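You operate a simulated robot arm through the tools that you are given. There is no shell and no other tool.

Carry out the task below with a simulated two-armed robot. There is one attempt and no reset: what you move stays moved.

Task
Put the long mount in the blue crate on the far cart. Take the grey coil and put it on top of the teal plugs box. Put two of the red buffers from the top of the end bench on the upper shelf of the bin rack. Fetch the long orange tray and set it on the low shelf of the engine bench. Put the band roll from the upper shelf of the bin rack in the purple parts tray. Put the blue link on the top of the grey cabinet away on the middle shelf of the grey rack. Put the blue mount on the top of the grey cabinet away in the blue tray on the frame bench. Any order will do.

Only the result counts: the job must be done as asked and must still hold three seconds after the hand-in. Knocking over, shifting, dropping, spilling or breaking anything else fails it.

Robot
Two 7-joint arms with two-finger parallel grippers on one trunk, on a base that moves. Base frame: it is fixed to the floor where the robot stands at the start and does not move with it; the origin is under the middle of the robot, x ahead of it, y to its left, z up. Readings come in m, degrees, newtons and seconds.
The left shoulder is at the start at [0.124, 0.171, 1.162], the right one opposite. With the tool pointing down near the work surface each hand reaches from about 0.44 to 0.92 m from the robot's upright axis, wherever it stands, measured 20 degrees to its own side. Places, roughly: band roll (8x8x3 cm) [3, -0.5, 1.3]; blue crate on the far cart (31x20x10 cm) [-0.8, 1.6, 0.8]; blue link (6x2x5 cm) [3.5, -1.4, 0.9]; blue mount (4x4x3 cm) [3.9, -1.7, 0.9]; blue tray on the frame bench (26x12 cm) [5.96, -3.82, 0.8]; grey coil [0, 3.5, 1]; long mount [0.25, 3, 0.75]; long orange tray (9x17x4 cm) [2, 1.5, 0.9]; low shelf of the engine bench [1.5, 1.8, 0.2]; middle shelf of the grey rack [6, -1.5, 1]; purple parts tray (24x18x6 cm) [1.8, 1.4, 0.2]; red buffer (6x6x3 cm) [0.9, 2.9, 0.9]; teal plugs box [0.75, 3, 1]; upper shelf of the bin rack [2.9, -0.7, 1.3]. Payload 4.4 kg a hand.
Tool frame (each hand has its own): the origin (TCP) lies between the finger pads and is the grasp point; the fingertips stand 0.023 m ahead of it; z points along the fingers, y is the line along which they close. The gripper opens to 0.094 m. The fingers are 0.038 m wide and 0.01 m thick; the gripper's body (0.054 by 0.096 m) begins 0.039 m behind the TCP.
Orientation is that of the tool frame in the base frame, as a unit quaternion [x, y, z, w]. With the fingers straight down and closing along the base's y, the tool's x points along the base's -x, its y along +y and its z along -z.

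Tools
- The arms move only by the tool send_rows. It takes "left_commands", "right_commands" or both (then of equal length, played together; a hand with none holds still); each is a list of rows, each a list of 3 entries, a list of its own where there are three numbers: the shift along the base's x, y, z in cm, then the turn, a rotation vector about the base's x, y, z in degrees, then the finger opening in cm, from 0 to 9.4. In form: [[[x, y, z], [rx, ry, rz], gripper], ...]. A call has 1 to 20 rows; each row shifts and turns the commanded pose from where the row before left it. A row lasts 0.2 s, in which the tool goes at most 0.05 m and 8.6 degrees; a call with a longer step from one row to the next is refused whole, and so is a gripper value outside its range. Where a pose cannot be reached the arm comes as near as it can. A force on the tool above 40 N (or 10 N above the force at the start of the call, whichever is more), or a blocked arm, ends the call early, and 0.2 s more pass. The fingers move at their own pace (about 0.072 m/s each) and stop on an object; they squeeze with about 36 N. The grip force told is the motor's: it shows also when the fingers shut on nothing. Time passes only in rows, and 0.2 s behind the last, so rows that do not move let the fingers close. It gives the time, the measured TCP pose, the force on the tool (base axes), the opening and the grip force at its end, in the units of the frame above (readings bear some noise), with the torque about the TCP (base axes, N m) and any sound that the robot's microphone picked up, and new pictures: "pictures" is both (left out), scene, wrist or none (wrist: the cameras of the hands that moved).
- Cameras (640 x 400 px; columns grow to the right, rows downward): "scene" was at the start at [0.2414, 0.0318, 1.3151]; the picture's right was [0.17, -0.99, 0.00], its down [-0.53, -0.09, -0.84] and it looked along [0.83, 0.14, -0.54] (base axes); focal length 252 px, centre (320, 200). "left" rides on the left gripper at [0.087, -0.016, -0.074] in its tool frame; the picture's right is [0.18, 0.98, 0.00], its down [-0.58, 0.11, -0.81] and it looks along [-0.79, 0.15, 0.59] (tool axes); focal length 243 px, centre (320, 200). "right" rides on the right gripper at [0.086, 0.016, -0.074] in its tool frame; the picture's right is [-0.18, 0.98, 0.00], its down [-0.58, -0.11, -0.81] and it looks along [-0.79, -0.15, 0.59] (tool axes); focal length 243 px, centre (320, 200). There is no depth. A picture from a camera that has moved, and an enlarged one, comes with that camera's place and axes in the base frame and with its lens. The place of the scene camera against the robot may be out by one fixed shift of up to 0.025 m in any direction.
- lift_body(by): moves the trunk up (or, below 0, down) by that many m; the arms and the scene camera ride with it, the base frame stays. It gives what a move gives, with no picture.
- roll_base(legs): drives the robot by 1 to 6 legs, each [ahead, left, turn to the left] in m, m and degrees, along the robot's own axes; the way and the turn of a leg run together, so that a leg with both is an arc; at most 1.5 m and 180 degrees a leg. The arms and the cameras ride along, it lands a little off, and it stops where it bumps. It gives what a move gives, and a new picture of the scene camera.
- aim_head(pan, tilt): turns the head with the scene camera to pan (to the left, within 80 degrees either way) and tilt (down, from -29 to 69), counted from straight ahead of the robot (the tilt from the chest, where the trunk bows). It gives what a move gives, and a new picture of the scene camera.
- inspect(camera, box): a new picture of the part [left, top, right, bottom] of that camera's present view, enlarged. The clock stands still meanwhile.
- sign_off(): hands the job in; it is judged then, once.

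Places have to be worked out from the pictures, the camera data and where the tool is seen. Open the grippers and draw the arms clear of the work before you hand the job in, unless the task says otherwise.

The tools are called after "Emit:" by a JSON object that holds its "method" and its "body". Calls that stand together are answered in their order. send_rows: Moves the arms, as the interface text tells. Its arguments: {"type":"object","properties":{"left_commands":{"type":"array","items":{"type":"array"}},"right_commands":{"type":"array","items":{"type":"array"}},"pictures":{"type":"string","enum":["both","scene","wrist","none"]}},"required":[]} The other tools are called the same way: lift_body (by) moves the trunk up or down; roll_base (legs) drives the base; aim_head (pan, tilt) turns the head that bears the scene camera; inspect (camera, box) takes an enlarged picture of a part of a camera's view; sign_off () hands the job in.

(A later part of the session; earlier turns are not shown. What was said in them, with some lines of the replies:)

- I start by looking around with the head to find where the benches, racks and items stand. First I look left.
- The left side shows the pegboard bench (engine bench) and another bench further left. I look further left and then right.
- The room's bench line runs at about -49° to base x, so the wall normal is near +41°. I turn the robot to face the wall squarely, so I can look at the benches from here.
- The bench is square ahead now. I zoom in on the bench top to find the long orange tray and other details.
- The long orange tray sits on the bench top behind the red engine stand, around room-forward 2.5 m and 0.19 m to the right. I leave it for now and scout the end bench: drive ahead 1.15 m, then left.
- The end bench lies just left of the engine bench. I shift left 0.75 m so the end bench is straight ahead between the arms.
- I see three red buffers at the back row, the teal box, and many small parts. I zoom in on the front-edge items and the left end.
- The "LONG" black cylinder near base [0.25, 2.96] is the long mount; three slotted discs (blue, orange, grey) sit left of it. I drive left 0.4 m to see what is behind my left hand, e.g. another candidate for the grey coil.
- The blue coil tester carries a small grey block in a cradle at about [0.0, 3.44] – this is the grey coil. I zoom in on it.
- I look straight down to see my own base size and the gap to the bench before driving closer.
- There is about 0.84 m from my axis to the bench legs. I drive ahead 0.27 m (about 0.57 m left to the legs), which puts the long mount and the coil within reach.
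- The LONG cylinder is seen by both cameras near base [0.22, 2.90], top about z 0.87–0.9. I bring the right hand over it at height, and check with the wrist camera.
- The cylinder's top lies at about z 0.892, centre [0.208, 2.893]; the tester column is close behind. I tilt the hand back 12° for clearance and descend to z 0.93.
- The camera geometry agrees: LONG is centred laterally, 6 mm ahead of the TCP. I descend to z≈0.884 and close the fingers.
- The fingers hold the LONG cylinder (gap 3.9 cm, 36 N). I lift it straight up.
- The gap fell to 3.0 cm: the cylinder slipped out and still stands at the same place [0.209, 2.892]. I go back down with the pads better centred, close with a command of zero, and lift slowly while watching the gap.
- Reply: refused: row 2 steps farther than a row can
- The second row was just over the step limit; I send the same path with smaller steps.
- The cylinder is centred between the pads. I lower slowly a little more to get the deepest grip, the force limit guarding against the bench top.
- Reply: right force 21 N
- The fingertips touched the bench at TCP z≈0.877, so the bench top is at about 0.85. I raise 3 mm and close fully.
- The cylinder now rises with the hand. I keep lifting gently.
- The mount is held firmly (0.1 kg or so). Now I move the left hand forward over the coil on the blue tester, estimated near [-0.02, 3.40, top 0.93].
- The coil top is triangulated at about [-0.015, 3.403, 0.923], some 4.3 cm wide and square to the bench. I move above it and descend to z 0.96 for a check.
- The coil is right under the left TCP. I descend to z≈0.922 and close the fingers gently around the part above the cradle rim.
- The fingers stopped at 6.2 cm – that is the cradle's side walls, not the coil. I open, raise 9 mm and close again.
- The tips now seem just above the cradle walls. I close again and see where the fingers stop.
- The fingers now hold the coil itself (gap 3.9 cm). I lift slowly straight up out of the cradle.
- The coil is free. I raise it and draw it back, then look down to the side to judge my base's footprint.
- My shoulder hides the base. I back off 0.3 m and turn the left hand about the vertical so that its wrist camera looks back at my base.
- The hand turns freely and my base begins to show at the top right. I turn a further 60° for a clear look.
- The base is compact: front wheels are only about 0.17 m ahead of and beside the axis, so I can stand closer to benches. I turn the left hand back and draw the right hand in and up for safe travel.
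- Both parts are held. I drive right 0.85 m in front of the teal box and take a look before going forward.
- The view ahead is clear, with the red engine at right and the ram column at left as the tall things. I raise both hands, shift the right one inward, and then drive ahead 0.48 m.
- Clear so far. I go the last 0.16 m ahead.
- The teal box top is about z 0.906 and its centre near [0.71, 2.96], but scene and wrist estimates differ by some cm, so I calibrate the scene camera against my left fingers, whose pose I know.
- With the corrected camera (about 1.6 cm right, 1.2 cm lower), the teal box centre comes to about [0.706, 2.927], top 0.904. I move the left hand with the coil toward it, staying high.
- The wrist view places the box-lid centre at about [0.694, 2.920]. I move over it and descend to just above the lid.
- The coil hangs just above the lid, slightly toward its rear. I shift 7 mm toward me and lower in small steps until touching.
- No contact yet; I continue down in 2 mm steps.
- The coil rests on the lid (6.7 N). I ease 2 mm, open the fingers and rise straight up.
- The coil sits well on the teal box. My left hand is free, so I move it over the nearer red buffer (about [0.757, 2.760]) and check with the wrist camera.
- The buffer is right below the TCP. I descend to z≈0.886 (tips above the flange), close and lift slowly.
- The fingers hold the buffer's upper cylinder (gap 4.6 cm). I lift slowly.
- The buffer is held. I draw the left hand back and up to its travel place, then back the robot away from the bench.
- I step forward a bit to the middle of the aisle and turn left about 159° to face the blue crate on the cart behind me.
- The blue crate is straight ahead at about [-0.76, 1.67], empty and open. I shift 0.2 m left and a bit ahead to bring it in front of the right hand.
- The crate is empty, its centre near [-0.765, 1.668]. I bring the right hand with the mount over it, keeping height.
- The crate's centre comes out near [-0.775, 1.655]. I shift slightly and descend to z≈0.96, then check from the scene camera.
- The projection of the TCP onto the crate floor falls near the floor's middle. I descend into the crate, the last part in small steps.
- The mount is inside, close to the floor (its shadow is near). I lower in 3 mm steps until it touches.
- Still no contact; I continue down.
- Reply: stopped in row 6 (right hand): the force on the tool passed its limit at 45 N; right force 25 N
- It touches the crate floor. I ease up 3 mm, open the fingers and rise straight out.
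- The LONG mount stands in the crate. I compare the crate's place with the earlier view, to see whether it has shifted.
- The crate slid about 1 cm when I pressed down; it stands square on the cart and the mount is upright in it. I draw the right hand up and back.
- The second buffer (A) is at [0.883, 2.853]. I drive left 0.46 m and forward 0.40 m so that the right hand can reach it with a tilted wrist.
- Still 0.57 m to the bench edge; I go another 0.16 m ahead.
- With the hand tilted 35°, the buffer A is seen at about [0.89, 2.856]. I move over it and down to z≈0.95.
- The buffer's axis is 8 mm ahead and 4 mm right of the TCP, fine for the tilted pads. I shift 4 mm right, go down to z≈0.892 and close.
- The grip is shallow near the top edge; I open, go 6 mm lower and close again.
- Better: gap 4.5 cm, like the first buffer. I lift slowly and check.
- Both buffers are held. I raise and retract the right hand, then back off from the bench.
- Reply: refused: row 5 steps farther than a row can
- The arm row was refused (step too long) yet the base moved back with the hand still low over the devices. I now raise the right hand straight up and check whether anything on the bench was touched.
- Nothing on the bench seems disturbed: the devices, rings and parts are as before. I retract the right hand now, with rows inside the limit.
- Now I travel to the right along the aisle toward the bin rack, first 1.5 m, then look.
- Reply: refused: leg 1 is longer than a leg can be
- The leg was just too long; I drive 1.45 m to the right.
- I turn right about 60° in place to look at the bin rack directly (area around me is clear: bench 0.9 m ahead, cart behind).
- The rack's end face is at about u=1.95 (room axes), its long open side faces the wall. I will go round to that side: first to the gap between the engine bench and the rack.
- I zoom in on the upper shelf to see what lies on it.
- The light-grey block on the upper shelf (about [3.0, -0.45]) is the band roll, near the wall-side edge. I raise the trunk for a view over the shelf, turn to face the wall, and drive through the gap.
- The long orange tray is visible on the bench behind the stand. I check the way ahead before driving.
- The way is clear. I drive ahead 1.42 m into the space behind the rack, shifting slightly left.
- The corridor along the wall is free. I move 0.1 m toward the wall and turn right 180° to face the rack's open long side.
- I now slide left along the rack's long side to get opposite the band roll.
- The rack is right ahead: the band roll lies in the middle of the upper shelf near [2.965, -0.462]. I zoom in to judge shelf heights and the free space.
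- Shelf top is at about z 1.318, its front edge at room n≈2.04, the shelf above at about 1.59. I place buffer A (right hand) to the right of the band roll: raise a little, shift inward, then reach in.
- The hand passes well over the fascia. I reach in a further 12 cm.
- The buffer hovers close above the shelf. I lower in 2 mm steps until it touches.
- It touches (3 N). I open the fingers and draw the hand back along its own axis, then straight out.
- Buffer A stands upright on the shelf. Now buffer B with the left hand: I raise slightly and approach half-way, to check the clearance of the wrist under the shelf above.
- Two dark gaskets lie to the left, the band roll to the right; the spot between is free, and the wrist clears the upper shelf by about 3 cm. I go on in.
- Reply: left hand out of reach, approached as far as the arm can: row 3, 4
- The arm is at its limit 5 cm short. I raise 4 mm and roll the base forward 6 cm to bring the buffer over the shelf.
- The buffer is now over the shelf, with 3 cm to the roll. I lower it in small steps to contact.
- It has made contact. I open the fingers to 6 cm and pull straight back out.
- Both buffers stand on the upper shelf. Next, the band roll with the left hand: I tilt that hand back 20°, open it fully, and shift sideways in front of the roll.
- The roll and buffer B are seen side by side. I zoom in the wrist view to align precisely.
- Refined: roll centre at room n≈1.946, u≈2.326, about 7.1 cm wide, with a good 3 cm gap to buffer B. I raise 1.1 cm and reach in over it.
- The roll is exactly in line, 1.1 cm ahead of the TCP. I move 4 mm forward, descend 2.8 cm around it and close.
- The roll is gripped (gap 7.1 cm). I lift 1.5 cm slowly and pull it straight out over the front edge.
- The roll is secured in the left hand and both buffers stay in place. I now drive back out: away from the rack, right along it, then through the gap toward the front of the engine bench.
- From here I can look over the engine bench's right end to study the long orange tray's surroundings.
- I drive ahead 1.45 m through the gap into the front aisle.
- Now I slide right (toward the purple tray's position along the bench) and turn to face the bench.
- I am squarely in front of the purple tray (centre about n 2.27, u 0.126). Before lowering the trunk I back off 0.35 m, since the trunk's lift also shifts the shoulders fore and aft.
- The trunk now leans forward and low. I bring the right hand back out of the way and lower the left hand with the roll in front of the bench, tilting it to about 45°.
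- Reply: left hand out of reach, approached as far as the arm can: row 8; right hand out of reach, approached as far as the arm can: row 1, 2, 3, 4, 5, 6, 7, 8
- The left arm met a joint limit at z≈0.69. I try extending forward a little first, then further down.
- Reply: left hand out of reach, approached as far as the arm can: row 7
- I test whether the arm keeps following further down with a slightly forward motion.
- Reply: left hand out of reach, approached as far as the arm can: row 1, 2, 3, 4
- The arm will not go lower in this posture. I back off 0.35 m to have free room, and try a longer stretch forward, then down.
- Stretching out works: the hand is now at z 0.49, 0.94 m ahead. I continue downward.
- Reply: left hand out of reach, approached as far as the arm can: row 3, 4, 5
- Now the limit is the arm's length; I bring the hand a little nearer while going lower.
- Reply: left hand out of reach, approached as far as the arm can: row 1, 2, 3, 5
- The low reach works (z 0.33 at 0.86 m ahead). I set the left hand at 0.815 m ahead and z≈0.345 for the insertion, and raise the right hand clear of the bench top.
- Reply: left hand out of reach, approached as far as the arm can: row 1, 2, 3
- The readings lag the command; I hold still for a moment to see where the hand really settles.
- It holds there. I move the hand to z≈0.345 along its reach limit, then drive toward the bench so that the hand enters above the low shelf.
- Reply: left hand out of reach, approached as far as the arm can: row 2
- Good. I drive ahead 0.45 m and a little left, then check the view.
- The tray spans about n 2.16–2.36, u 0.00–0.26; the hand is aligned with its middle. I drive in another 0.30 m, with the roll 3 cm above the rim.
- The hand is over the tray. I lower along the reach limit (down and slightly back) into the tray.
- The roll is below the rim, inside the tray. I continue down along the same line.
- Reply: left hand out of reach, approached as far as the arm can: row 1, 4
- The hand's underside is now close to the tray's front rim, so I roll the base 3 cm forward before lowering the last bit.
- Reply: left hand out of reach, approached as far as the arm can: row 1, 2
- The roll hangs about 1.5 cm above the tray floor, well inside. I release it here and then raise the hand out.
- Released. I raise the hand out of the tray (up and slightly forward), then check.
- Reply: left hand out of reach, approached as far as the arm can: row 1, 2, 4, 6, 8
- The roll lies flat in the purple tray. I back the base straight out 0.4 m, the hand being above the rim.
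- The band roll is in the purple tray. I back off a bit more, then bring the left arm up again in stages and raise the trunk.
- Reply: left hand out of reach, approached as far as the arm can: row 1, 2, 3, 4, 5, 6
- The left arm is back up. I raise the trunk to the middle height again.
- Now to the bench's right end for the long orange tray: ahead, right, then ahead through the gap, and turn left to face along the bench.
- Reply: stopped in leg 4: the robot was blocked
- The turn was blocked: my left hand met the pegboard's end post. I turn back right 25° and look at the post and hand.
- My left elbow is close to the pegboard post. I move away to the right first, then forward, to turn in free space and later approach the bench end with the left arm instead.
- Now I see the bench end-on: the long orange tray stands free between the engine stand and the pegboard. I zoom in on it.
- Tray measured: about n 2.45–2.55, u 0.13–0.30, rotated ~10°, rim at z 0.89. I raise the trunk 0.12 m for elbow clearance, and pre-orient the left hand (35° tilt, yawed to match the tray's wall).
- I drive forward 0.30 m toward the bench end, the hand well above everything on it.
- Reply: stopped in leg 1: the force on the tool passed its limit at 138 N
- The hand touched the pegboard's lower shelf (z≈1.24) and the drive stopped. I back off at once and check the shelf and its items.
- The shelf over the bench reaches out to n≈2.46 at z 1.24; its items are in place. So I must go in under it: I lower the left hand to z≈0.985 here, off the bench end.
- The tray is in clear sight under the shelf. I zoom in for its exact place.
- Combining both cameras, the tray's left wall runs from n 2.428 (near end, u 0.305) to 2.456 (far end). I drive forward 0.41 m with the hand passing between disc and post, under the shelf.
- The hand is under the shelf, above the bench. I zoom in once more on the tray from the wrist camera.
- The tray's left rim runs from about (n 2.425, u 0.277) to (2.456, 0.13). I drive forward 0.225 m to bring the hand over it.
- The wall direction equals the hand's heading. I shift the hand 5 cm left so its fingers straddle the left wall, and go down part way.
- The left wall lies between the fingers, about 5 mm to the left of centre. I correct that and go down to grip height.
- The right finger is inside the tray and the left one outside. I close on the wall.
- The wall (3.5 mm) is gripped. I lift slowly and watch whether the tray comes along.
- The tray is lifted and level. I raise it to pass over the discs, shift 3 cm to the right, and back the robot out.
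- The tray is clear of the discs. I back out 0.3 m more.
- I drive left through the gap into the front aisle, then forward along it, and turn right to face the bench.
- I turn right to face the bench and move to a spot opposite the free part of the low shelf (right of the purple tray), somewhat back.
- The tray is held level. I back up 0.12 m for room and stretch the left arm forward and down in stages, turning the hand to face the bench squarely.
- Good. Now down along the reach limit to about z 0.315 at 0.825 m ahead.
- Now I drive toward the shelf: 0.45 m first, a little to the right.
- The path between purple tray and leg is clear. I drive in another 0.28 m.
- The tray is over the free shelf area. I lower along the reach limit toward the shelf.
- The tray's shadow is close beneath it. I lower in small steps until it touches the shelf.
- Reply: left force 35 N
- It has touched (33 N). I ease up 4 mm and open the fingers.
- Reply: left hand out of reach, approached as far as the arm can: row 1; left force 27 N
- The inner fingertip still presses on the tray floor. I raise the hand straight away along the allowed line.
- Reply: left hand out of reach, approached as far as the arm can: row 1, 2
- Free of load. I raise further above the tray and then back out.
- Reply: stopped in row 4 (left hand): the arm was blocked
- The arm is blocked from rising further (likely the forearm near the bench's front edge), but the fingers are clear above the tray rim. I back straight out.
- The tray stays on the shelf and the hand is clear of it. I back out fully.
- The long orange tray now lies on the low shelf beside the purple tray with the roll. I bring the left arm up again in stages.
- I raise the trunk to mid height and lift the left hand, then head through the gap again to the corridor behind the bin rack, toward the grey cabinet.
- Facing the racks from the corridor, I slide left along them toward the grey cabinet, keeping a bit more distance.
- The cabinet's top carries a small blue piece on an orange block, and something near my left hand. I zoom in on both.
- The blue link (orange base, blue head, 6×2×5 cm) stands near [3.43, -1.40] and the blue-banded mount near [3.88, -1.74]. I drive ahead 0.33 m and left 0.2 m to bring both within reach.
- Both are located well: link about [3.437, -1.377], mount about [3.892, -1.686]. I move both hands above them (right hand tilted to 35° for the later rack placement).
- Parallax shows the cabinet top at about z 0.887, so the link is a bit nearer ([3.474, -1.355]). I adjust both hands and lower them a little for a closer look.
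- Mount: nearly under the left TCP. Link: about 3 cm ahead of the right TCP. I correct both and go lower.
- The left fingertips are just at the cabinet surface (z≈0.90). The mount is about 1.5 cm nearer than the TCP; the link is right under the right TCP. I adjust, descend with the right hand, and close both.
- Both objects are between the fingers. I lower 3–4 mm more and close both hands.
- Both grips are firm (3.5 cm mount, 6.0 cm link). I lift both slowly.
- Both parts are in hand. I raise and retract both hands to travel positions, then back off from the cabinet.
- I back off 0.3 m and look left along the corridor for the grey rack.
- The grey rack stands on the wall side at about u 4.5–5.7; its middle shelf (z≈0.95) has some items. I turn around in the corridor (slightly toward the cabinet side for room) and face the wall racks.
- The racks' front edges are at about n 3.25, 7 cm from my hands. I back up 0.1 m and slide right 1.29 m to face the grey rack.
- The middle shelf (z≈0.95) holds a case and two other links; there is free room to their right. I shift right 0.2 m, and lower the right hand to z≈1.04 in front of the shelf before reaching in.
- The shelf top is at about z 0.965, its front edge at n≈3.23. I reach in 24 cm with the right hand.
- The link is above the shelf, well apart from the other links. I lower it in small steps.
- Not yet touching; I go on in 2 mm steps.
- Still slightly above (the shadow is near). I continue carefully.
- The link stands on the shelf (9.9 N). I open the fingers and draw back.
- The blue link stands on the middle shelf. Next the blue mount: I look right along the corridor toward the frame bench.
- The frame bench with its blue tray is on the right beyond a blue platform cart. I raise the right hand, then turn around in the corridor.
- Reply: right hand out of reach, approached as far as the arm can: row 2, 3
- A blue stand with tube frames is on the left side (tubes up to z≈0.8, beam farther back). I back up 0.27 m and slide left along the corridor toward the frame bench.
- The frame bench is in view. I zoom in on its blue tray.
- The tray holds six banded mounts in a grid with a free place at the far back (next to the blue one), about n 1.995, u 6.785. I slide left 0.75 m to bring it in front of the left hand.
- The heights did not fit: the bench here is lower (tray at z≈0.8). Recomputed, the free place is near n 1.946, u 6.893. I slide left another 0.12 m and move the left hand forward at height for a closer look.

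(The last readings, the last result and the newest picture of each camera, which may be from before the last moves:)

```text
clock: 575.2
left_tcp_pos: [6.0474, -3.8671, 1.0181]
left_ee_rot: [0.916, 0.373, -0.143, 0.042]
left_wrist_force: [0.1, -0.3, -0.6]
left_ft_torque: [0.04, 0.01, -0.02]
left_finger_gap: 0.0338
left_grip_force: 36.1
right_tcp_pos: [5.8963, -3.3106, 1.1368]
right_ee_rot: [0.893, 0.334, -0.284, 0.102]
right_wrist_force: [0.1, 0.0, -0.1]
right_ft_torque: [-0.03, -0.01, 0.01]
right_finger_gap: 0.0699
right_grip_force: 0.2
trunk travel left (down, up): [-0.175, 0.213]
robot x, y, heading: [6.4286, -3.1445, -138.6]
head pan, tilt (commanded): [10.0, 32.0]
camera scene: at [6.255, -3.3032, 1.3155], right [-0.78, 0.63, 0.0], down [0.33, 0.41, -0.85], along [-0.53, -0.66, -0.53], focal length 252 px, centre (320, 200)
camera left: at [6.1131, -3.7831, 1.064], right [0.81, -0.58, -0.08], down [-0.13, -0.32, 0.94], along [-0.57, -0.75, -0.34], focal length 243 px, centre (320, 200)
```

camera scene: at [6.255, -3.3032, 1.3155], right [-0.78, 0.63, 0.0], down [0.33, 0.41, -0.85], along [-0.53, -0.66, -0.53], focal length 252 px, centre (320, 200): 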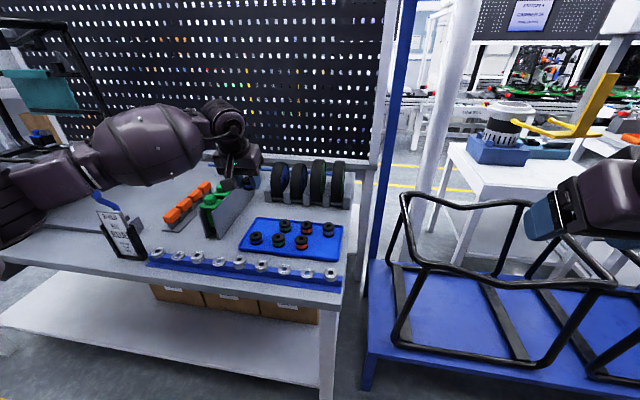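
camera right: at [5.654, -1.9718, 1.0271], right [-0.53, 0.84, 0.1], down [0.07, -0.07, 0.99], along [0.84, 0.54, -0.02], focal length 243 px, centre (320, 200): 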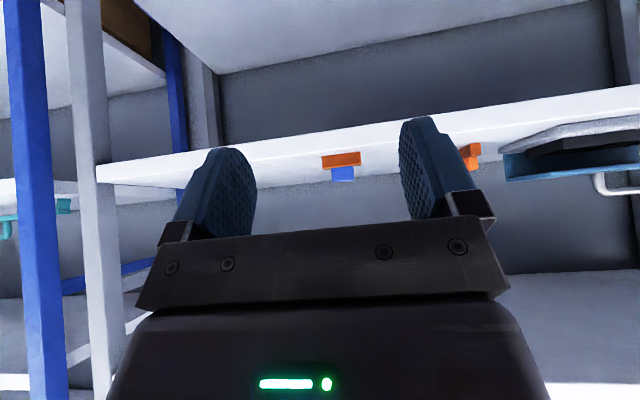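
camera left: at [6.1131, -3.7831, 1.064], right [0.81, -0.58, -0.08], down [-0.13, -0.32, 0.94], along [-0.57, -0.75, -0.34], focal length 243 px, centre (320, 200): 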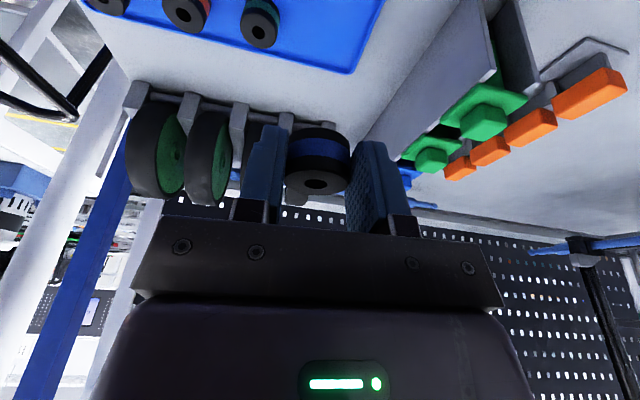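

Triangulated: row of mounts at n≈1.921, the free place at u≈6.903, tray floor at about z 0.79. I move over it and descend to z≈0.88.

Emit:
{"method": "send_rows", "body": {"left_commands": [[[-2.7, -3.05, 0], [0, 0, 0], 0], [[-2.7, -3.05, 0], [0, 0, 0], 0], [[0, 0, -4], [0, 0, 0], 0], [[0, 0, -4], [0, 0, 0], 0], [[0, 0, -3.5], [0, 0, 0], 0], [[0, 0, -2], [0, 0, 0], 0]], "pictures": "both"}}

Emit:
{"method": "inspect", "body": {"camera": "scene", "box": [180, 170, 360, 290]}}

```text
clock: 576.6
left_tcp_pos: [5.9943, -3.9283, 0.8829]
left_ee_rot: [0.916, 0.373, -0.143, 0.042]
left_wrist_force: [-0.8, -0.1, -0.6]
left_ft_torque: [-0.02, -0.01, 0.01]
left_finger_gap: 0.0338
left_grip_force: 36.0
right_tcp_pos: [5.8959, -3.309, 1.1389]
right_ee_rot: [0.893, 0.334, -0.284, 0.102]
right_wrist_force: [-0.3, -0.2, 0.7]
right_ft_torque: [-0.01, 0.01, 0.02]
right_finger_gap: 0.07
right_grip_force: 0.1
trunk travel left (down, up): [-0.175, 0.213]
robot x, y, heading: [6.4256, -3.15, -139.1]
head pan, tilt (commanded): [10.0, 32.0]
camera scene: at [6.2558, -3.3029, 1.3158], right [-0.78, 0.63, 0.0], down [0.33, 0.41, -0.85], along [-0.53, -0.66, -0.53], focal length 252 px, centre (320, 200)
camera left: at [6.0603, -3.8446, 0.9292], right [0.81, -0.58, -0.08], down [-0.13, -0.32, 0.94], along [-0.57, -0.75, -0.34], focal length 243 px, centre (320, 200)
```

scene: 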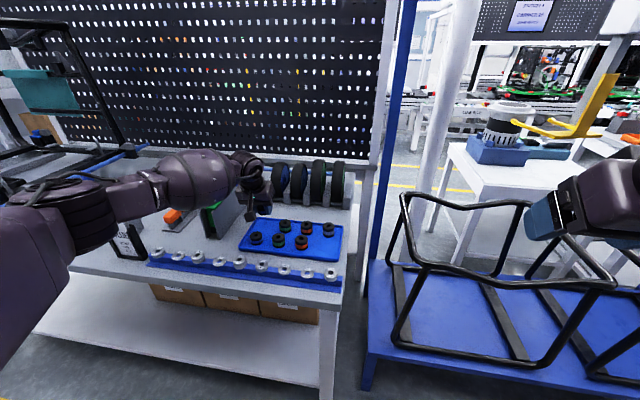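
left: 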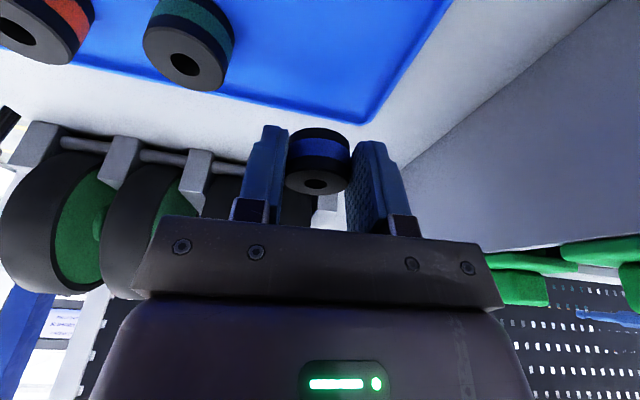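

```text
3.33 times, centred on (270, 230) of scene
camera zoom: at [6.2558, -3.3029, 1.3158], right [-0.78, 0.63, 0.0], down [0.33, 0.41, -0.85], along [-0.53, -0.66, -0.53], focal length 842 px, centre (487, 100)
```

zoom: 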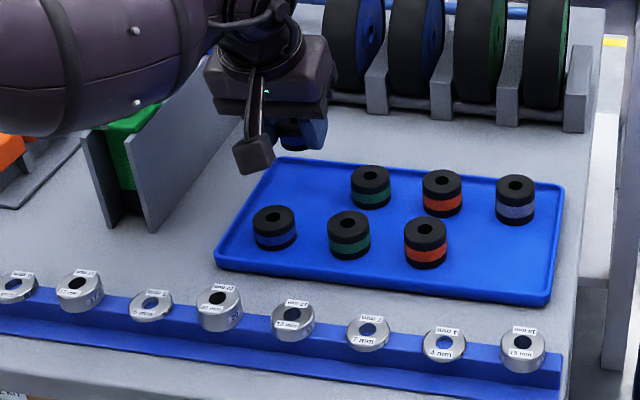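

The landing point is in the free place, inside the tray. I shift 8 mm further back (away from the blue neighbour) and lower carefully.

Emit:
{"method": "send_rows", "body": {"left_commands": [[[-0.6, -0.5, -1.5], [0, 0, 0], 0], [[0, 0, -1.5], [0, 0, 0], 0], [[0, 0, -1.2], [0, 0, 0], 0], [[0, 0, -0.6], [0, 0, 0], 0], [[0, 0, -0.3], [0, 0, 0], 0]], "pictures": "both"}}

Emit:
{"method": "inspect", "body": {"camera": "scene", "box": [220, 190, 340, 270]}}

```text
clock: 578.0
left_tcp_pos: [5.99, -3.9332, 0.845]
left_ee_rot: [0.914, 0.374, -0.153, 0.045]
left_wrist_force: [10.4, 9.2, 29.0]
left_ft_torque: [-0.51, 0.0, 0.14]
left_finger_gap: 0.034
left_grip_force: 35.6
right_tcp_pos: [5.8995, -3.3068, 1.1405]
right_ee_rot: [0.892, 0.334, -0.286, 0.104]
right_wrist_force: [-0.6, 0.7, -0.7]
right_ft_torque: [-0.01, 0.01, 0.03]
right_finger_gap: 0.0697
right_grip_force: 0.1
trunk travel left (down, up): [-0.175, 0.213]
robot x, y, heading: [6.4241, -3.1478, -138.7]
head pan, tilt (commanded): [10.0, 32.0]
stopped in row 5 (left hand): the force on the tool passed its limit at 41 N (the readings are from after the stop); the commanded pose is now the measured one
camera scene: at [6.2589, -3.2989, 1.3168], right [-0.78, 0.63, 0.0], down [0.33, 0.41, -0.85], along [-0.53, -0.66, -0.53], focal length 252 px, centre (320, 200)
camera left: at [6.0544, -3.8491, 0.889], right [0.81, -0.58, -0.09], down [-0.12, -0.31, 0.94], along [-0.58, -0.75, -0.32], focal length 243 px, centre (320, 200)
```

scene: 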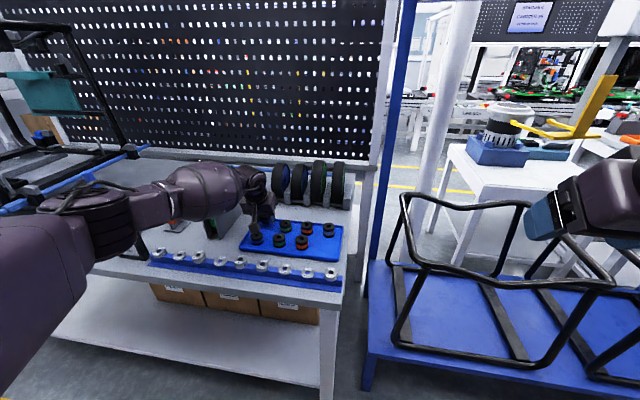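
left: 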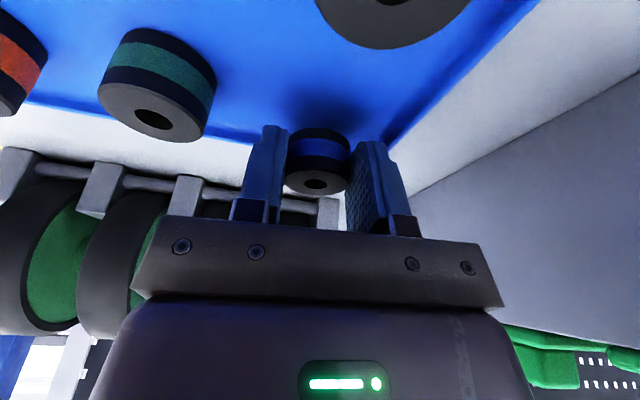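

```text
5.00 times, centred on (280, 230) of scene
camera zoom: at [6.2589, -3.2989, 1.3168], right [-0.78, 0.63, 0.0], down [0.33, 0.41, -0.85], along [-0.53, -0.66, -0.53], focal length 1262 px, centre (520, 50)
```

zoom: 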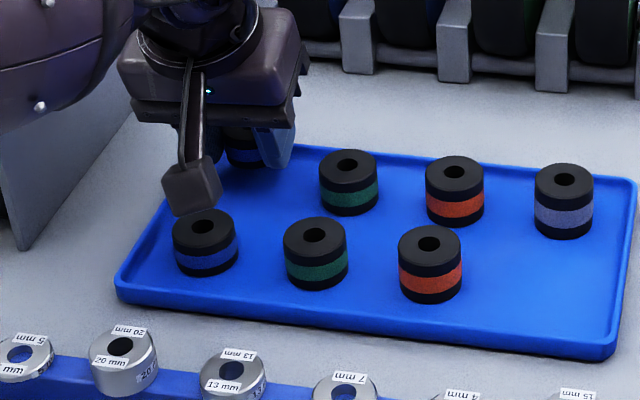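

The mount's far edge caught the tray's back rim. I lift 1.2 cm, come 1.4 cm nearer, and lower again in fine steps.

Emit:
{"method": "send_rows", "body": {"left_commands": [[[0, 0, 0.6], [0, 0, 0], 0], [[0, 0, 0.8], [0, 0, 0], 0], [[0.55, 0.48, 0], [0, 0, 0], 0], [[0.45, 0.5, 0], [0, 0, 0], 0], [[0, 0, 0], [0, 0, 0], 0]], "pictures": "wrist"}}

Emit:
{"method": "inspect", "body": {"camera": "scene", "box": [220, 190, 340, 270]}}

```text
clock: 579.2
left_tcp_pos: [5.9976, -3.924, 0.8512]
left_ee_rot: [0.915, 0.374, -0.147, 0.044]
left_wrist_force: [0.2, -0.4, 0.0]
left_ft_torque: [0.02, -0.04, 0.0]
left_finger_gap: 0.0338
left_grip_force: 36.2
right_tcp_pos: [5.8969, -3.3105, 1.1396]
right_ee_rot: [0.893, 0.334, -0.284, 0.102]
right_wrist_force: [0.3, 0.4, -0.3]
right_ft_torque: [0.0, -0.01, 0.02]
right_finger_gap: 0.0701
right_grip_force: 0.1
trunk travel left (down, up): [-0.175, 0.213]
robot x, y, heading: [6.4265, -3.1475, -138.8]
head pan, tilt (commanded): [10.0, 32.0]
camera left: at [6.0637, -3.8408, 0.8956], right [0.81, -0.58, -0.09], down [-0.13, -0.32, 0.94], along [-0.57, -0.75, -0.33], focal length 243 px, centre (320, 200)
```

left: 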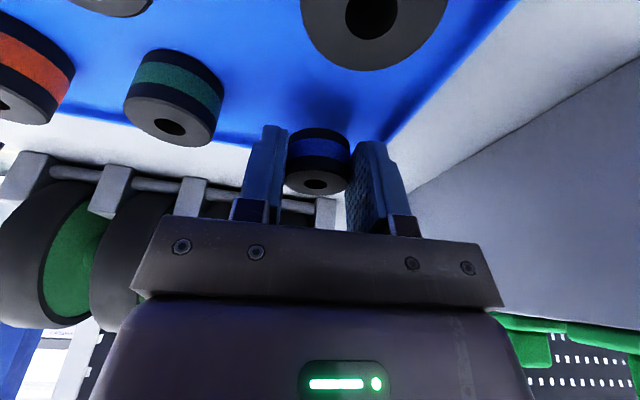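

```text
5.00 times, centred on (280, 230) of scene
camera zoom: at [6.256, -3.3028, 1.3158], right [-0.78, 0.63, 0.0], down [0.33, 0.41, -0.85], along [-0.53, -0.66, -0.53], focal length 1262 px, centre (520, 50)
```

zoom: 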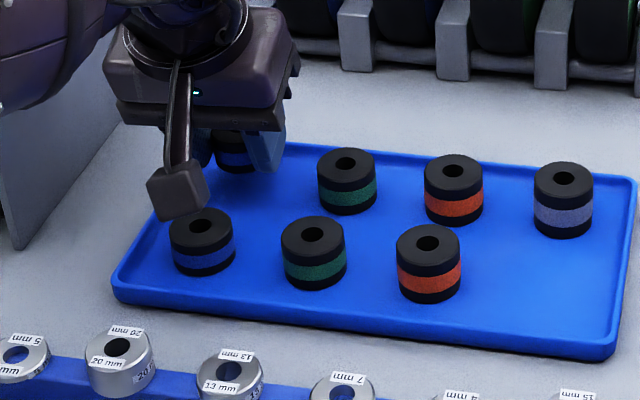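

The mount is now clear of the rim. I lower in fine steps, watching the force.

Emit:
{"method": "send_rows", "body": {"left_commands": [[[0, 0, -0.6], [0, 0, 0], 0], [[0, 0, -0.4], [0, 0, 0], 0], [[0, 0, -0.3], [0, 0, 0], 0], [[0, 0, -0.2], [0, 0, 0], 0]], "pictures": "wrist"}}

```text
clock: 580.2
left_tcp_pos: [5.9977, -3.926, 0.837]
left_ee_rot: [0.915, 0.373, -0.149, 0.043]
left_wrist_force: [-0.1, 0.7, 0.8]
left_ft_torque: [-0.02, 0.03, -0.05]
left_finger_gap: 0.0338
left_grip_force: 35.9
right_tcp_pos: [5.8962, -3.3104, 1.1401]
right_ee_rot: [0.893, 0.335, -0.284, 0.103]
right_wrist_force: [0.2, 0.3, 0.7]
right_ft_torque: [-0.01, 0.02, -0.02]
right_finger_gap: 0.0703
right_grip_force: 0.1
trunk travel left (down, up): [-0.175, 0.213]
robot x, y, heading: [6.428, -3.1521, -139.0]
head pan, tilt (commanded): [10.0, 32.0]
camera left: at [6.0636, -3.841, 0.8817], right [0.81, -0.58, -0.09], down [-0.13, -0.31, 0.94], along [-0.57, -0.75, -0.33], focal length 243 px, centre (320, 200)
```

left: 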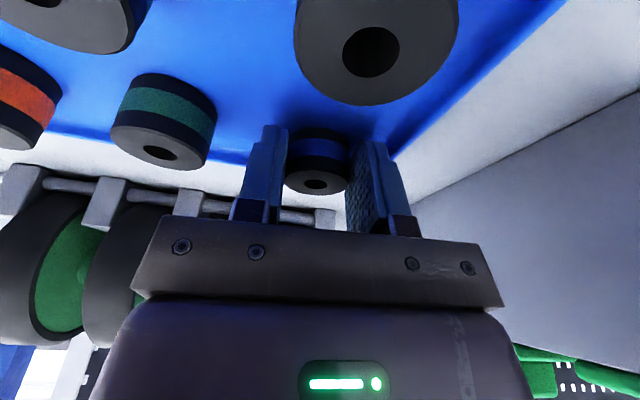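

The neighbours' tops are at about z 0.831, so some 7 mm remain. I continue in 2 mm steps.

Emit:
{"method": "send_rows", "body": {"left_commands": [[[0, 0, -0.2], [0, 0, 0], 0], [[0, 0, -0.2], [0, 0, 0], 0], [[0, 0, -0.2], [0, 0, 0], 0]], "pictures": "none"}}

```text
clock: 581.0
left_tcp_pos: [5.9985, -3.925, 0.8361]
left_ee_rot: [0.914, 0.374, -0.152, 0.044]
left_wrist_force: [1.7, -0.1, 22.3]
left_ft_torque: [-0.28, -0.19, 0.0]
left_finger_gap: 0.0338
left_grip_force: 36.0
right_tcp_pos: [5.8971, -3.3068, 1.1412]
right_ee_rot: [0.892, 0.334, -0.286, 0.103]
right_wrist_force: [-0.6, 0.5, -0.3]
right_ft_torque: [-0.02, 0.0, 0.0]
right_finger_gap: 0.0699
right_grip_force: 0.0
trunk travel left (down, up): [-0.175, 0.213]
robot x, y, heading: [6.4282, -3.149, -138.8]
head pan, tilt (commanded): [10.0, 32.0]
```

Contact with the tray floor (22 N). I ease off 4 mm, open the fingers moderately and rise straight up.

Emit:
{"method": "send_rows", "body": {"left_commands": [[[0, 0, 0.4], [0, 0, 0], 0], [[0, 0, 0], [0, 0, 0], 4.0], [[0, 0, 0], [0, 0, 0], 4.8], [[0, 0, 0], [0, 0, 0], 5.0], [[0, 0, 0], [0, 0, 0], 5.0], [[0, 0, 1], [0, 0, 0], 5.0], [[0, 0, 2], [0, 0, 0], 5.0], [[0, 0, 4], [0, 0, 0], 5.0], [[0, 0, 4], [0, 0, 0], 5.0]], "pictures": "both"}}

Emit:
{"method": "inspect", "body": {"camera": "scene", "box": [220, 190, 340, 270]}}

```text
clock: 583.0
left_tcp_pos: [5.9989, -3.9262, 0.9452]
left_ee_rot: [0.915, 0.373, -0.149, 0.044]
left_wrist_force: [-0.3, 0.9, 0.6]
left_ft_torque: [-0.04, -0.01, -0.01]
left_finger_gap: 0.0498
left_grip_force: 0.0
right_tcp_pos: [5.8956, -3.3085, 1.1394]
right_ee_rot: [0.893, 0.334, -0.284, 0.102]
right_wrist_force: [-0.7, -0.8, -0.2]
right_ft_torque: [-0.03, -0.02, 0.0]
right_finger_gap: 0.0698
right_grip_force: 0.0
trunk travel left (down, up): [-0.175, 0.213]
robot x, y, heading: [6.4238, -3.1484, -138.9]
head pan, tilt (commanded): [10.0, 32.0]
camera scene: at [6.2568, -3.3019, 1.3163], right [-0.78, 0.63, 0.0], down [0.33, 0.41, -0.85], along [-0.53, -0.66, -0.53], focal length 252 px, centre (320, 200)
camera left: at [6.0644, -3.8405, 0.9898], right [0.81, -0.58, -0.09], down [-0.13, -0.31, 0.94], along [-0.57, -0.75, -0.33], focal length 243 px, centre (320, 200)
```

scene: 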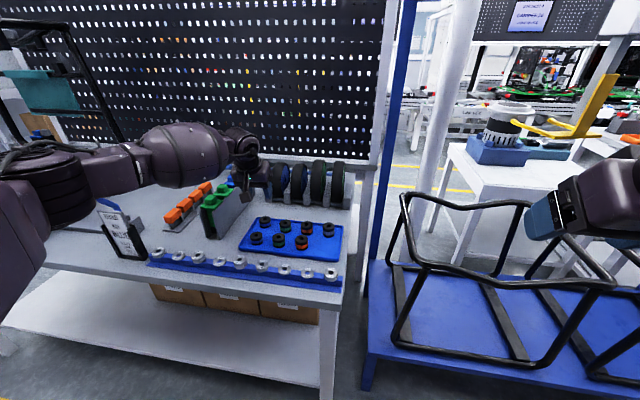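
left: 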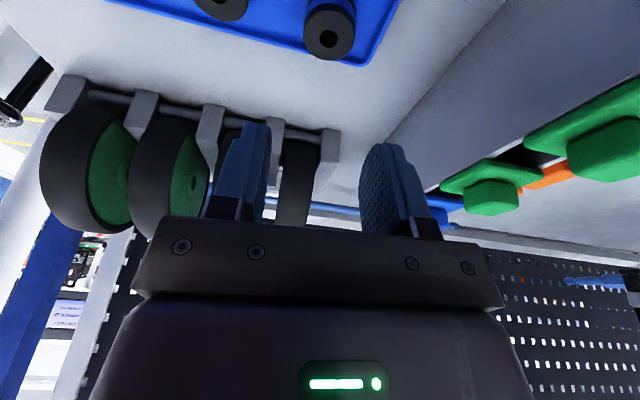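

```text
5.00 times, centred on (280, 230) of scene
camera zoom: at [6.2568, -3.3019, 1.3163], right [-0.78, 0.63, 0.0], down [0.33, 0.41, -0.85], along [-0.53, -0.66, -0.53], focal length 1262 px, centre (520, 50)
```

zoom: 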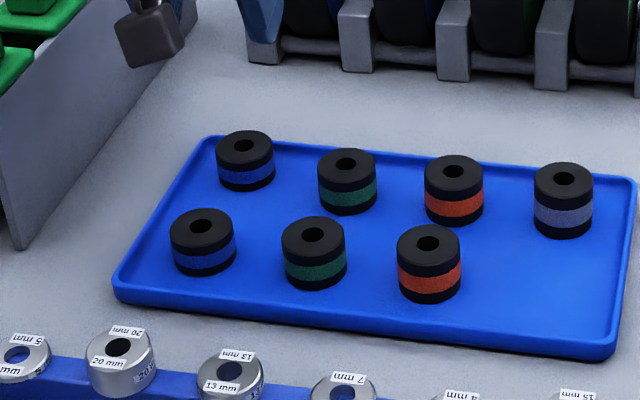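

The blue mount now sits in the tray's free place, all neighbours undisturbed. I raise and retract the left hand, then back away from the bench.

Emit:
{"method": "send_rows", "body": {"left_commands": [[[0, 0, 4], [0, 0, 0], 7], [[0, 0, 4], [0, 0, 0], 7], [[2, 1.75, 4], [0, 0, 0], 7], [[3, 2.6, 3], [0, 0, 0], 7], [[3, 2.6, 2], [0, 0, 0], 7], [[3, 2.6, 0], [0, 0, 0], 7], [[3, 2.6, 0], [0, 0, 0], 7], [[3, 2.6, 0], [0, 0, 0], 7], [[3, 2.6, 0], [0, 0, 0], 7]], "pictures": "scene"}}

```text
clock: 585.0
left_tcp_pos: [6.1982, -3.7502, 1.1153]
left_ee_rot: [0.915, 0.373, -0.149, 0.043]
left_wrist_force: [0.2, -0.4, 0.6]
left_ft_torque: [-0.01, -0.03, -0.03]
left_finger_gap: 0.0702
left_grip_force: 0.0
right_tcp_pos: [5.8963, -3.3093, 1.1394]
right_ee_rot: [0.893, 0.334, -0.285, 0.102]
right_wrist_force: [-0.3, -0.6, 0.0]
right_ft_torque: [0.01, -0.01, 0.03]
right_finger_gap: 0.0699
right_grip_force: 0.1
trunk travel left (down, up): [-0.175, 0.213]
robot x, y, heading: [6.4314, -3.1487, -138.8]
head pan, tilt (commanded): [10.0, 32.0]
camera scene: at [6.257, -3.3022, 1.3162], right [-0.78, 0.63, 0.0], down [0.33, 0.41, -0.85], along [-0.53, -0.66, -0.53], focal length 252 px, centre (320, 200)
```

scene: 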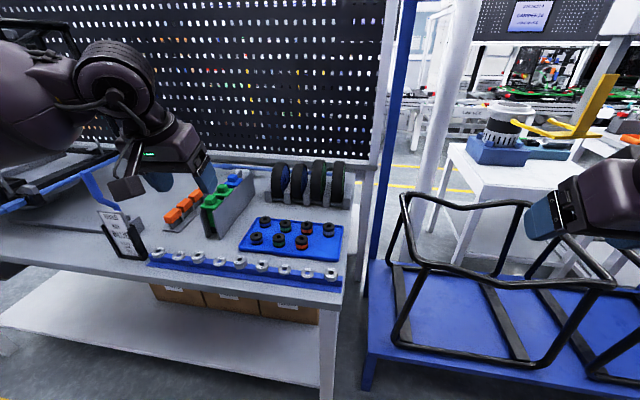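

All seven jobs are done and both hands are open and clear of the work. I back off slightly more from the bench for safety, then hand in.

Emit:
{"method": "roll_base", "body": {"legs": [[-0.08, 0, 0]]}}

```text
clock: 586.1
left_tcp_pos: [6.2575, -3.6991, 1.1158]
left_ee_rot: [0.914, 0.375, -0.147, 0.043]
left_wrist_force: [-0.3, -0.2, -0.5]
left_ft_torque: [0.03, 0.0, 0.02]
left_finger_gap: 0.0699
left_grip_force: 0.0
right_tcp_pos: [5.9558, -3.258, 1.1387]
right_ee_rot: [0.892, 0.335, -0.284, 0.103]
right_wrist_force: [-0.5, 0.2, 0.2]
right_ft_torque: [0.01, 0.0, 0.02]
right_finger_gap: 0.07
right_grip_force: 0.0
trunk travel left (down, up): [-0.175, 0.213]
robot x, y, heading: [6.4866, -3.0967, -139.1]
head pan, tilt (commanded): [10.0, 32.0]
camera scene: at [6.3165, -3.2501, 1.316], right [-0.78, 0.63, 0.0], down [0.33, 0.41, -0.85], along [-0.53, -0.66, -0.53], focal length 252 px, centre (320, 200)
```

scene: 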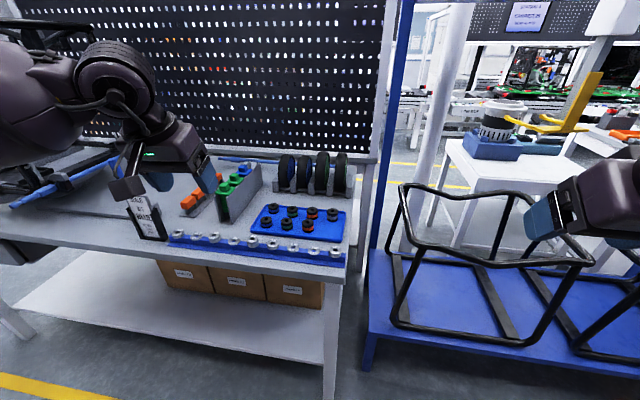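

The arms are clear, the grippers are open, and everything asked has been placed. I hand the job in.

Emit:
{"method": "sign_off", "body": {}}

```text
The job is handed in.
```

I placed all seven items and handed the job in. The judge's result isn't shown to me.

- **Long mount:** standing upright in the blue crate on the far cart.
- **Grey coil:** on top of the teal plugs box.
- **Red buffers:** two of them on the upper shelf of the bin rack, either side of where the band roll was.
- **Band roll:** lying flat in the purple parts tray.
- **Long orange tray:** on the low shelf of the engine bench, to the right of the purple tray.
- **Blue link:** on the middle shelf of the grey rack, to the right of the two links already there.
- **Blue mount:** in the blue tray on the frame bench, in the free place beside the other blue one.

I checked each item by camera right after placing it, but I did not go back for a last look before handing in.

Some contacts along the way could count against the job:

- **Blue crate:** it slid about 1 cm when I set the mount down in it. I left it there.
- **Pegboard by the engine bench:** my left hand hit its end post and later its lower shelf (138 N). The items on that shelf looked in place afterwards.
- **Coil tester:** my first grip closed on the cradle walls before I re-gripped the coil. I saw no shift.
- **End bench:** the base backed away once with my right hand and a buffer still low over the devices. The zoomed view afterwards showed nothing moved.
- **Blue tray on the frame bench:** the mount first came down on the tray's back rim (41 N) before I reset it. The tray and the other mounts looked undisturbed.
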